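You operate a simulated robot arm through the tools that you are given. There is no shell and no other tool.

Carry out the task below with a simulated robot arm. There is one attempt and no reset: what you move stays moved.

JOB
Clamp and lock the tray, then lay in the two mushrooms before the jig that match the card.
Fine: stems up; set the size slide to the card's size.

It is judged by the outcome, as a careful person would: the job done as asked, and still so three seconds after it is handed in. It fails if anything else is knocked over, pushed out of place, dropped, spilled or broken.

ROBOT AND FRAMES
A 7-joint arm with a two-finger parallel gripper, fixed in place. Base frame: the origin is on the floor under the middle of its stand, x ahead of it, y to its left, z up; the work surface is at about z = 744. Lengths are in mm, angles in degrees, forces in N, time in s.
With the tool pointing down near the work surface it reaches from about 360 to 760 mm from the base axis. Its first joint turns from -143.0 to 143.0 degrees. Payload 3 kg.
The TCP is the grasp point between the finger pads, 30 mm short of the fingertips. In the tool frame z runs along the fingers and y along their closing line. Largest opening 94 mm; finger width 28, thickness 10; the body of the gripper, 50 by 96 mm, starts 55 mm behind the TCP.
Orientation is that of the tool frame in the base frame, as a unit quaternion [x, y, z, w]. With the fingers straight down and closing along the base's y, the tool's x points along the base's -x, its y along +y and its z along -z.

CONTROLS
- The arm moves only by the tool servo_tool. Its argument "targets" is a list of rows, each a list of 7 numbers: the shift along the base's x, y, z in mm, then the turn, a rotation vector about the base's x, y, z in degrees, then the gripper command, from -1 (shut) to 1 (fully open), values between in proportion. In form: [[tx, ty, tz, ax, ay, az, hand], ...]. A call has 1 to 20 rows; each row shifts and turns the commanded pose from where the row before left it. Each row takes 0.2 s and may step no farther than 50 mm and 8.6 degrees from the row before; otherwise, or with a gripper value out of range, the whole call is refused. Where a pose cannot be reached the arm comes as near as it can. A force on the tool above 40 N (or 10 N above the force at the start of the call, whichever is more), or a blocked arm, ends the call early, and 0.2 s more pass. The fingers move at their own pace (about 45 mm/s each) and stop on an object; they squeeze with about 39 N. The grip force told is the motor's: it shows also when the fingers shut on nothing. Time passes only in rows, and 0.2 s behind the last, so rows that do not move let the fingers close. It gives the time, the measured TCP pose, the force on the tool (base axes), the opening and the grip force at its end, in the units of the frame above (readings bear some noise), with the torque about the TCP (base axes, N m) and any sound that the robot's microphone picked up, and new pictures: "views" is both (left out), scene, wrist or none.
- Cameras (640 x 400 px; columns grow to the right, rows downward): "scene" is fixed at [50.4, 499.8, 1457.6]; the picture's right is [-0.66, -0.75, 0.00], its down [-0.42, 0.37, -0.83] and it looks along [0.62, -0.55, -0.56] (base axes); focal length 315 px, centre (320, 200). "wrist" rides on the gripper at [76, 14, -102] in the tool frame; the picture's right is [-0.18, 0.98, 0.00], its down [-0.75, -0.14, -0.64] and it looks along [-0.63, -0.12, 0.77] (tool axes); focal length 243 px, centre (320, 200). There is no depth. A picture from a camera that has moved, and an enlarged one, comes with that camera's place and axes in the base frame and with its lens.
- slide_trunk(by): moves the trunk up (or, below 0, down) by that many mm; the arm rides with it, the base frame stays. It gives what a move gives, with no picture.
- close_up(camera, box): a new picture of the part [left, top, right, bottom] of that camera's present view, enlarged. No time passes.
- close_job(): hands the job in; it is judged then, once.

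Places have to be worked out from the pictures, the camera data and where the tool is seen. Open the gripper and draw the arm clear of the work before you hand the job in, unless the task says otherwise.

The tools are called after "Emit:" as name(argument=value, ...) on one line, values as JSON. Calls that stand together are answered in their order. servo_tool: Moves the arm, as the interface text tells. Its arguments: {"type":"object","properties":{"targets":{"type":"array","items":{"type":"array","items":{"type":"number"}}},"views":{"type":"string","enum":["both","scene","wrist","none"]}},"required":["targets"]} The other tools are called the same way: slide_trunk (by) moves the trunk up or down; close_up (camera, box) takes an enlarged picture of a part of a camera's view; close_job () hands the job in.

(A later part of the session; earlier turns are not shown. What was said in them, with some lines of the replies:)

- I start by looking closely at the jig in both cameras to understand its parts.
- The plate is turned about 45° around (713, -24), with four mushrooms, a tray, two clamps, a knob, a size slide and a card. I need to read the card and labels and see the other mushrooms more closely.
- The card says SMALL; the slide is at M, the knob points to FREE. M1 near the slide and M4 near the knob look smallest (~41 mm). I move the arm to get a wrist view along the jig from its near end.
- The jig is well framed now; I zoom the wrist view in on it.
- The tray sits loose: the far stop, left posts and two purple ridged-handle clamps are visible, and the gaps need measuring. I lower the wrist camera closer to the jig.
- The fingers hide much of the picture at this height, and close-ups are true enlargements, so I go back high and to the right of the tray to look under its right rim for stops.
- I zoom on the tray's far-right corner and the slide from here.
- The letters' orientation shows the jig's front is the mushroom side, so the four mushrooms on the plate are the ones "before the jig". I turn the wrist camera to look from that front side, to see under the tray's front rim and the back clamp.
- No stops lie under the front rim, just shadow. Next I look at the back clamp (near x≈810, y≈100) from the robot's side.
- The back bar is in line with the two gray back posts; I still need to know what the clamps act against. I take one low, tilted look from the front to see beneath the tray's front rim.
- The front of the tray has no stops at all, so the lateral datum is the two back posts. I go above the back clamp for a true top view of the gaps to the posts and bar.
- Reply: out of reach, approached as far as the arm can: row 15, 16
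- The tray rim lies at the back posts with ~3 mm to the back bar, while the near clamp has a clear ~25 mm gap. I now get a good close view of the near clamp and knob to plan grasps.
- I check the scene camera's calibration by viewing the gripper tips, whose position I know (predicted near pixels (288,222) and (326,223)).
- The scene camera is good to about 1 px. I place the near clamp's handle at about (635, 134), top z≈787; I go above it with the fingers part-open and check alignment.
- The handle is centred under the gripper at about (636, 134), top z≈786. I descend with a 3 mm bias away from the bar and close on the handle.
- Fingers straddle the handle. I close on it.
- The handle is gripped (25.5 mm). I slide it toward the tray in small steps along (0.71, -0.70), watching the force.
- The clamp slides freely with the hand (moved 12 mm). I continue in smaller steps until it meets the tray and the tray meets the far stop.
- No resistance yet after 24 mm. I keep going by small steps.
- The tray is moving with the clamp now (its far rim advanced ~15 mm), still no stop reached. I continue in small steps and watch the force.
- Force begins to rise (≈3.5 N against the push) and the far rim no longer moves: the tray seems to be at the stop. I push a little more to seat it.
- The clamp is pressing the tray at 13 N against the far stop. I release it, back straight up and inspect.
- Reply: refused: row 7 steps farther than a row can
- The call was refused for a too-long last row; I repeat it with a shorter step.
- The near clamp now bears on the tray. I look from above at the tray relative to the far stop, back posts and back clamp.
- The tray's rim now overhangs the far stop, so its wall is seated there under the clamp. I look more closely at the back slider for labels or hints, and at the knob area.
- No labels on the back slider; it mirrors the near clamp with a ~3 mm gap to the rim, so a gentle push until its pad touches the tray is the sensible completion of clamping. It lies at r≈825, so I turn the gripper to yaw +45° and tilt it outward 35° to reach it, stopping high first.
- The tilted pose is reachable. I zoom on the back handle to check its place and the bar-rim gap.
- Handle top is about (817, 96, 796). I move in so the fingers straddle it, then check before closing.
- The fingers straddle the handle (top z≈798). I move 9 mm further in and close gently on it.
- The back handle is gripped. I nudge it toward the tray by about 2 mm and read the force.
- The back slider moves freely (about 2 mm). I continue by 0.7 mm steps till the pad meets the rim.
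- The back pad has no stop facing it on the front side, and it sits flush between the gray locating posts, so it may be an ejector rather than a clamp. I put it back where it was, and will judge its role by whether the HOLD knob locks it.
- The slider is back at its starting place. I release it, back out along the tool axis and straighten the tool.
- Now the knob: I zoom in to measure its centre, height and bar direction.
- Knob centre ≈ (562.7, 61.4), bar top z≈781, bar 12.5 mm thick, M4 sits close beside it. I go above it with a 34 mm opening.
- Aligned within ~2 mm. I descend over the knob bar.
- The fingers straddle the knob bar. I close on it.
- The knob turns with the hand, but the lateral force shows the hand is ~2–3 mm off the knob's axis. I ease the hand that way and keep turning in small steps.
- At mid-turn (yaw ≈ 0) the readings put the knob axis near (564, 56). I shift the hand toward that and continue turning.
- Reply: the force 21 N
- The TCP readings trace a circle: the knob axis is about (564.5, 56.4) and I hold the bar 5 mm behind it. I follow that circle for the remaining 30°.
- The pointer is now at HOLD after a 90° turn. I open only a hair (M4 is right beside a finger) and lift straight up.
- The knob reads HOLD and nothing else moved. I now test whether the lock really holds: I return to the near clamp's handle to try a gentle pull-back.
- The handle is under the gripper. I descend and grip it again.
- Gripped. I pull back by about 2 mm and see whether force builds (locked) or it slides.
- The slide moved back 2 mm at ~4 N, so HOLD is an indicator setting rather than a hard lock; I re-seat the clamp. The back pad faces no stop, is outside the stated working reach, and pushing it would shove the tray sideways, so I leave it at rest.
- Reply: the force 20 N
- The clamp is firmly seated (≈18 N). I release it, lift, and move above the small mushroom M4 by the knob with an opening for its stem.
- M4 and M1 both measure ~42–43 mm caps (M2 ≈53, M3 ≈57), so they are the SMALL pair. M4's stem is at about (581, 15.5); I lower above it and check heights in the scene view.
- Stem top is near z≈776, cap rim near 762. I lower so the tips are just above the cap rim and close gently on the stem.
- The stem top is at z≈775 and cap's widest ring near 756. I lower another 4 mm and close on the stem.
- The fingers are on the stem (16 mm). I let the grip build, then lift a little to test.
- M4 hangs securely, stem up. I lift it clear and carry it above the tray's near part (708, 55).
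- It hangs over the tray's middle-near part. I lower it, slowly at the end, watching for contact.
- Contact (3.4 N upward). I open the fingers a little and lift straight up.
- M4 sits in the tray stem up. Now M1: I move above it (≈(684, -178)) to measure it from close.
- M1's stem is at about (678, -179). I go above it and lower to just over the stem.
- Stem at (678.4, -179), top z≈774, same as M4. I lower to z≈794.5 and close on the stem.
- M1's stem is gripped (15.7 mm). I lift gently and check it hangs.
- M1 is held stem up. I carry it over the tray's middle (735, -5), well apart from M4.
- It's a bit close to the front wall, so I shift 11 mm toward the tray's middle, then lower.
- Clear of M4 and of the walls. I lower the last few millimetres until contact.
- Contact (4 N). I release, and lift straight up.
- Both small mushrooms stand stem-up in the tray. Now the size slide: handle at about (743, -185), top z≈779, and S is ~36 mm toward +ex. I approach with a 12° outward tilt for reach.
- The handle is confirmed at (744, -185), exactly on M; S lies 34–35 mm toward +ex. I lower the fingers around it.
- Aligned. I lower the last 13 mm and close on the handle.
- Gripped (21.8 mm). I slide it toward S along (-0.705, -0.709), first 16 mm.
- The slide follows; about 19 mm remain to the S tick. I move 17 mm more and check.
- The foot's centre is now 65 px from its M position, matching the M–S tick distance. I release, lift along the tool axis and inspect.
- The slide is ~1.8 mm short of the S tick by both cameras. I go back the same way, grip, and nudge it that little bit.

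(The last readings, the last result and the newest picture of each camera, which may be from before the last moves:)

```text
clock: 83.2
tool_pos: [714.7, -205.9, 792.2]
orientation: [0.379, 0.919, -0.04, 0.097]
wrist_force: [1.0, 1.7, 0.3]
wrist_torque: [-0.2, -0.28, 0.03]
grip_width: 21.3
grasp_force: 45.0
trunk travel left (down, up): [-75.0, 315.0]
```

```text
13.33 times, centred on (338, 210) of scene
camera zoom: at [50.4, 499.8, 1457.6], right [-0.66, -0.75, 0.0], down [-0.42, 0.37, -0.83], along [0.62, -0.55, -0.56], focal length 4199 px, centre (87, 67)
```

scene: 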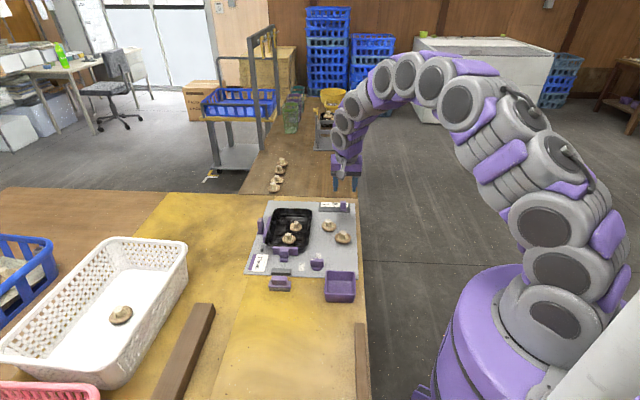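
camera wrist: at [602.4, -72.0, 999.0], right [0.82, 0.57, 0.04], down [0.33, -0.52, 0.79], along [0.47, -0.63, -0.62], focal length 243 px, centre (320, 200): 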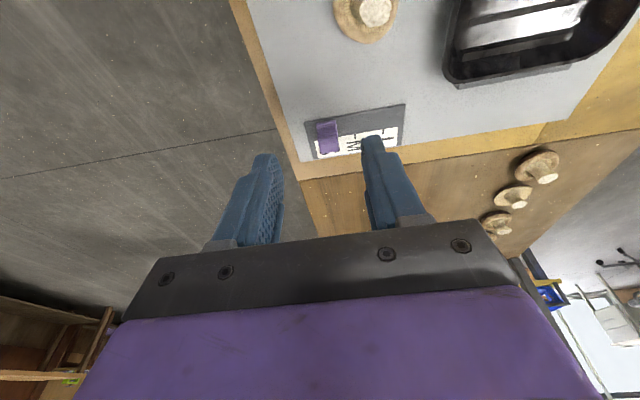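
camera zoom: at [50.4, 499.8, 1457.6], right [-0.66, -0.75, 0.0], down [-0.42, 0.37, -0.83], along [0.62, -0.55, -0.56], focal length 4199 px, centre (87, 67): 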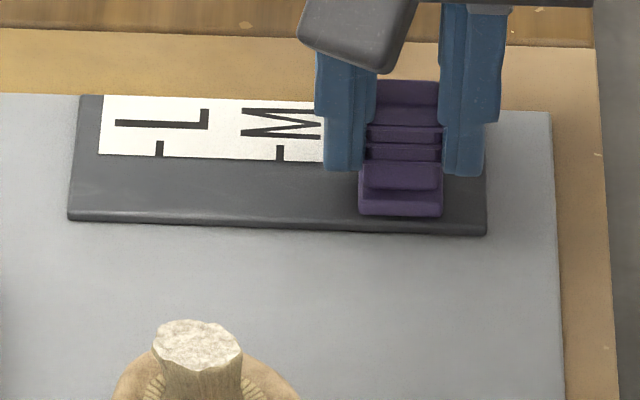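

The slide's foot is now 121 px from M, right on S. I release, back off, untilt and draw clear for a final inspection.

Emit:
servo_tool(targets=[[0, 0, 0, 0, 0, 0, -0.2], [0, 0, 0, 0, 0, 0, 0.06], [0, 0, 0, 0, 0, 0, 0.06], [-3, 3, 20, 0, 0, 0, 0.06], [-6, 6, 38, 0, 0, 0, 0.06], [-15, 15, 40, 4.24, 4.24, 0, 0.06], [-15, 25, 38, 4.24, 4.24, 0, 0.06], [0, 35, 30, 0, 0, 0, 0.5], [0, 40, 20, 0, 0, 0, 0.5], [-5, 45, 10, 0, 0, 0, 0.5], [-5, 45, 5, 0, 0, 0, 0.5]], views="both")

Emit:
close_up(camera="scene", box=[240, 195, 370, 300])

Emit:
close_up(camera="scene", box=[315, 195, 360, 225])

Emit:
close_up(camera="wrist", box=[180, 0, 440, 220])

```text
clock: 85.6
tool_pos: [668.0, 10.9, 993.7]
orientation: [0.383, 0.924, -0.002, 0.001]
wrist_force: [-0.1, 0.4, 0.1]
wrist_torque: [0.0, -0.01, -0.04]
grip_width: 70.7
grasp_force: 0.0
trunk travel left (down, up): [-75.0, 315.0]
camera wrist: at [621.6, 75.0, 1096.4], right [0.82, 0.57, 0.0], down [0.43, -0.63, 0.64], along [0.36, -0.53, -0.76], focal length 243 px, centre (320, 200)
```

scene: 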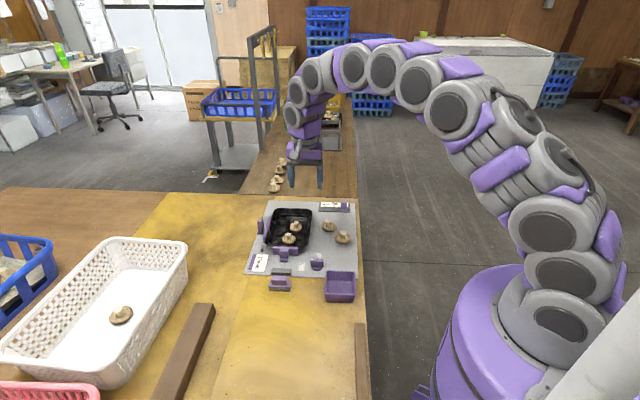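
wrist: 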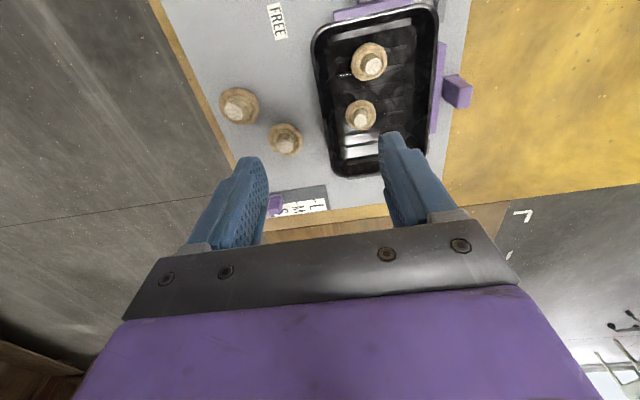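

```text
3.81 times, centred on (305, 248) of scene
camera zoom: at [50.4, 499.8, 1457.6], right [-0.66, -0.75, 0.0], down [-0.42, 0.37, -0.83], along [0.62, -0.55, -0.56], focal length 1200 px, centre (377, 19)
```

zoom: 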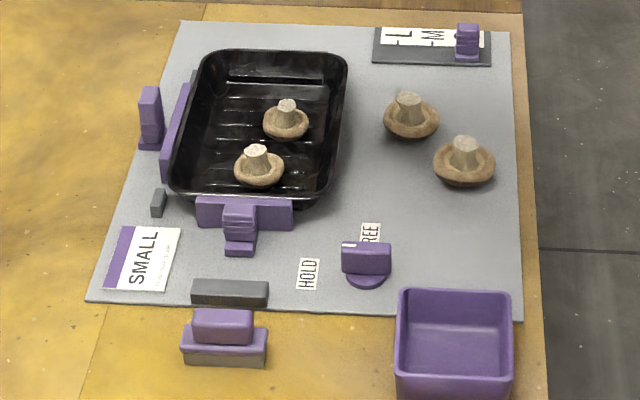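

```text
13.33 times, centred on (338, 210) of scene
camera zoom: at [50.4, 499.8, 1457.6], right [-0.66, -0.75, 0.0], down [-0.42, 0.37, -0.83], along [0.62, -0.55, -0.56], focal length 4199 px, centre (87, 67)
```

zoom: 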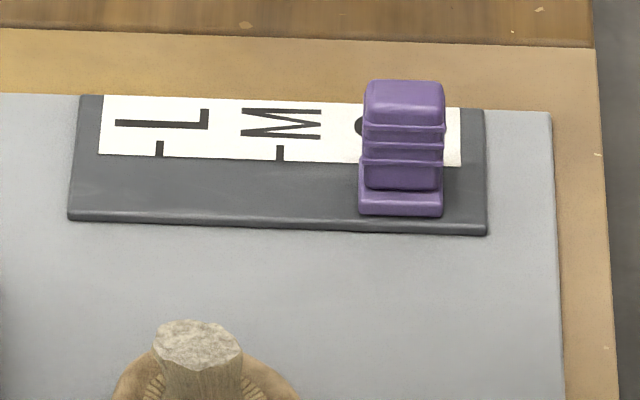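

```text
1.82 times, centred on (310, 110) of wrist
camera zoom: at [621.6, 75.0, 1096.4], right [0.82, 0.57, 0.0], down [0.43, -0.63, 0.64], along [0.36, -0.53, -0.76], focal length 441 px, centre (338, 364)
```

zoom: 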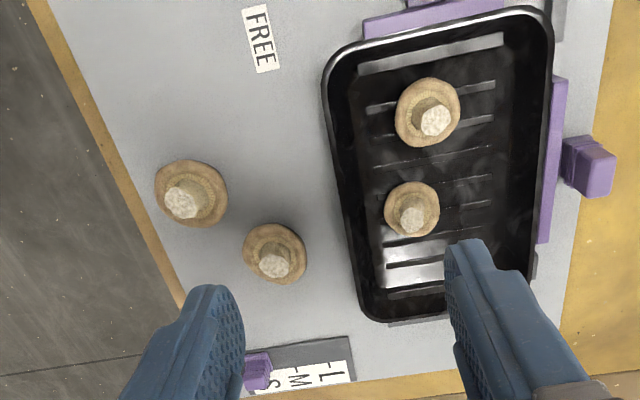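

All looks right in overview. I take one closer look at the knob's pointer and the clamp pad contact from above.

Emit:
servo_tool(targets=[[-22, 15, 0, 0, 0, 0, 0.5], [-22, 15, 0, 0, 0, 0, 0.5], [-22, 15, 0, 0, 0, 0, 0.5], [-22, 15, 0, 0, 0, 0, 0.5], [0, 0, 0, 0, 0, 0, 0.5]], views="wrist")

Emit:
close_up(camera="wrist", box=[260, 50, 400, 150])

Emit:
close_up(camera="wrist", box=[340, 50, 480, 200])

```text
clock: 86.8
tool_pos: [579.4, 68.5, 994.9]
orientation: [0.383, 0.924, -0.001, 0.001]
wrist_force: [-1.1, 1.1, 0.2]
wrist_torque: [-0.05, 0.0, 0.03]
grip_width: 70.3
grasp_force: 0.0
trunk travel left (down, up): [-75.0, 315.0]
camera wrist: at [532.9, 132.6, 1096.3], right [0.83, 0.56, 0.0], down [0.43, -0.63, 0.64], along [0.36, -0.53, -0.77], focal length 243 px, centre (320, 200)
```

wrist: 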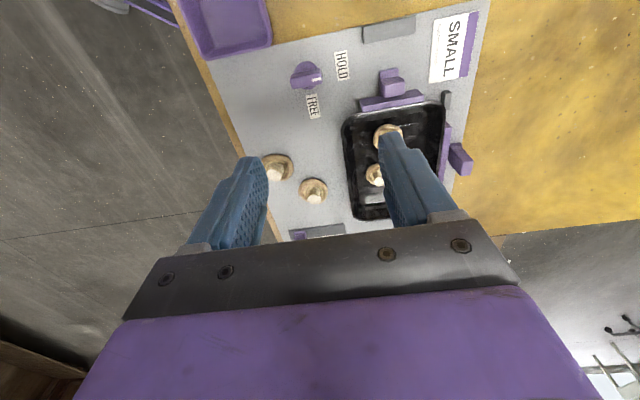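

```text
4.00 times, centred on (330, 100) of wrist
camera zoom: at [532.9, 132.6, 1096.3], right [0.83, 0.56, 0.0], down [0.43, -0.63, 0.64], along [0.36, -0.53, -0.77], focal length 970 px, centre (280, 600)
```

zoom: 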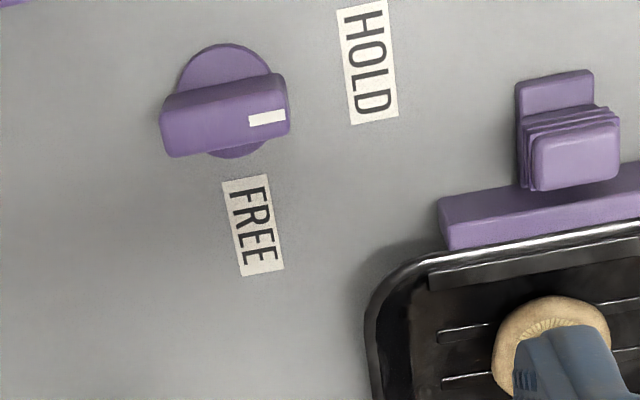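

```text
2.67 times, centred on (410, 125) of wrist
camera zoom: at [532.9, 132.6, 1096.3], right [0.83, 0.56, 0.0], down [0.43, -0.63, 0.64], along [0.36, -0.53, -0.77], focal length 647 px, centre (80, 400)
```

zoom: 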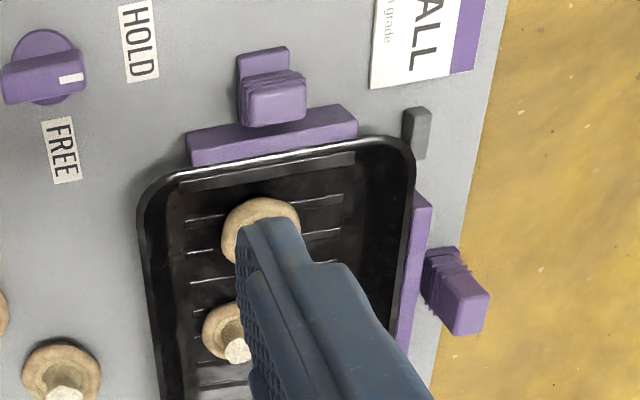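

The knob points at HOLD (turned 90°), the clamp pad bears on the tray, the slide is on S and both small mushrooms stand stem-up in the tray. I open the gripper and draw the arm back and up, clear of the work.

Emit:
servo_tool(targets=[[-30, -10, 16, 0, 0, 0, 1], [-30, -10, 16, 0, 0, 0, 1], [-30, -10, 16, 0, 0, 0, 1], [-30, -10, 16, 0, 0, 0, 1], [-30, -10, 16, 0, 0, 0, 1], [0, 0, 0, 0, 0, 0, 1]], views="both")

Emit:
close_up(camera="scene", box=[240, 190, 370, 305])

```text
clock: 88.2
tool_pos: [427.5, 18.6, 1076.2]
orientation: [0.382, 0.924, -0.001, 0.0]
wrist_force: [0.6, 0.5, 0.6]
wrist_torque: [0.0, -0.05, -0.03]
grip_width: 94.4
grasp_force: 0.1
trunk travel left (down, up): [-75.0, 315.0]
camera wrist: at [382.2, 81.9, 1176.7], right [0.82, 0.57, 0.0], down [0.43, -0.63, 0.64], along [0.36, -0.53, -0.77], focal length 243 px, centre (320, 200)
```

scene: 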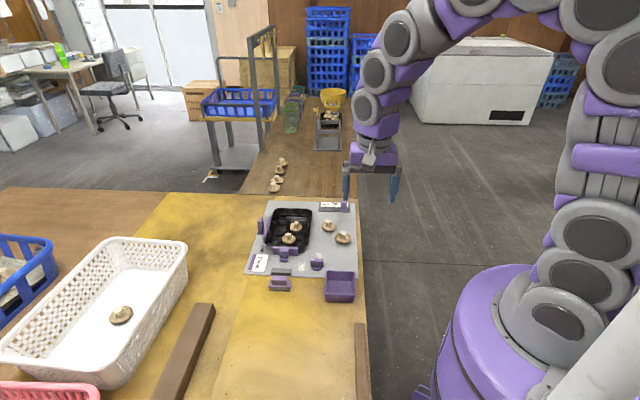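
wrist: 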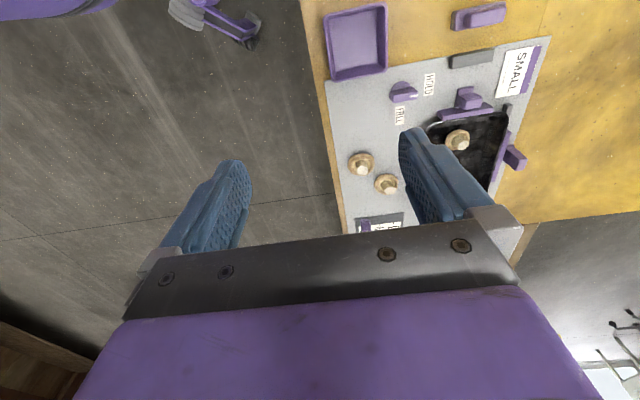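

```text
3.48 times, centred on (305, 248) of scene
camera zoom: at [50.4, 499.8, 1457.6], right [-0.66, -0.75, 0.0], down [-0.42, 0.37, -0.83], along [0.62, -0.55, -0.56], focal length 1096 px, centre (372, 35)
```

zoom: 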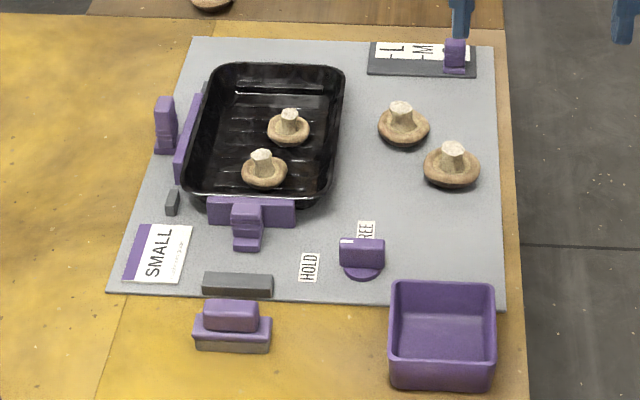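

Everything is in its final state: the tray is clamped against the far stop, the knob is at HOLD, the slide is on S, and the two small mushrooms are in the tray stems up. Nothing else has been disturbed and the arm is clear, so I hand in.

Emit:
close_job()

```text
The job is handed in.
```

I finished the job and handed it in, but I left the second slider alone, and that was a judgement call. I haven't been told the result.

- **Clamp:** I slid the near clamp in until the tray sat against the far stop, with about 18 N on it at the end.
- **Lock:** the knob is turned 90° from FREE to HOLD. With the knob at HOLD I pulled on the clamp to check it. It slid back about 2 mm at roughly 4 N, so HOLD does not hold the clamp physically. I pushed it back in and left the knob at HOLD.
- **Size slide:** moved from M to S to match the SMALL card. My first move stopped about 2 mm short, so I went back and corrected it.
- **Mushrooms:** the two smallest of the four before the jig (caps about 43 mm, against roughly 53 and 56 mm for the others) are in the tray with their stems up.

**The slider I left alone:** there is a second purple slider behind the tray, with a similar pad and handle. I moved it about 4 mm to see what it did, then put it back. No stop faces it on the other side of the tray, so pushing it in would only shove the tray sideways. I took it to be an ejector rather than a clamp. If it is meant to be a second clamp, it is still open.

Nothing else was knocked or moved, and the arm is clear with the gripper open.
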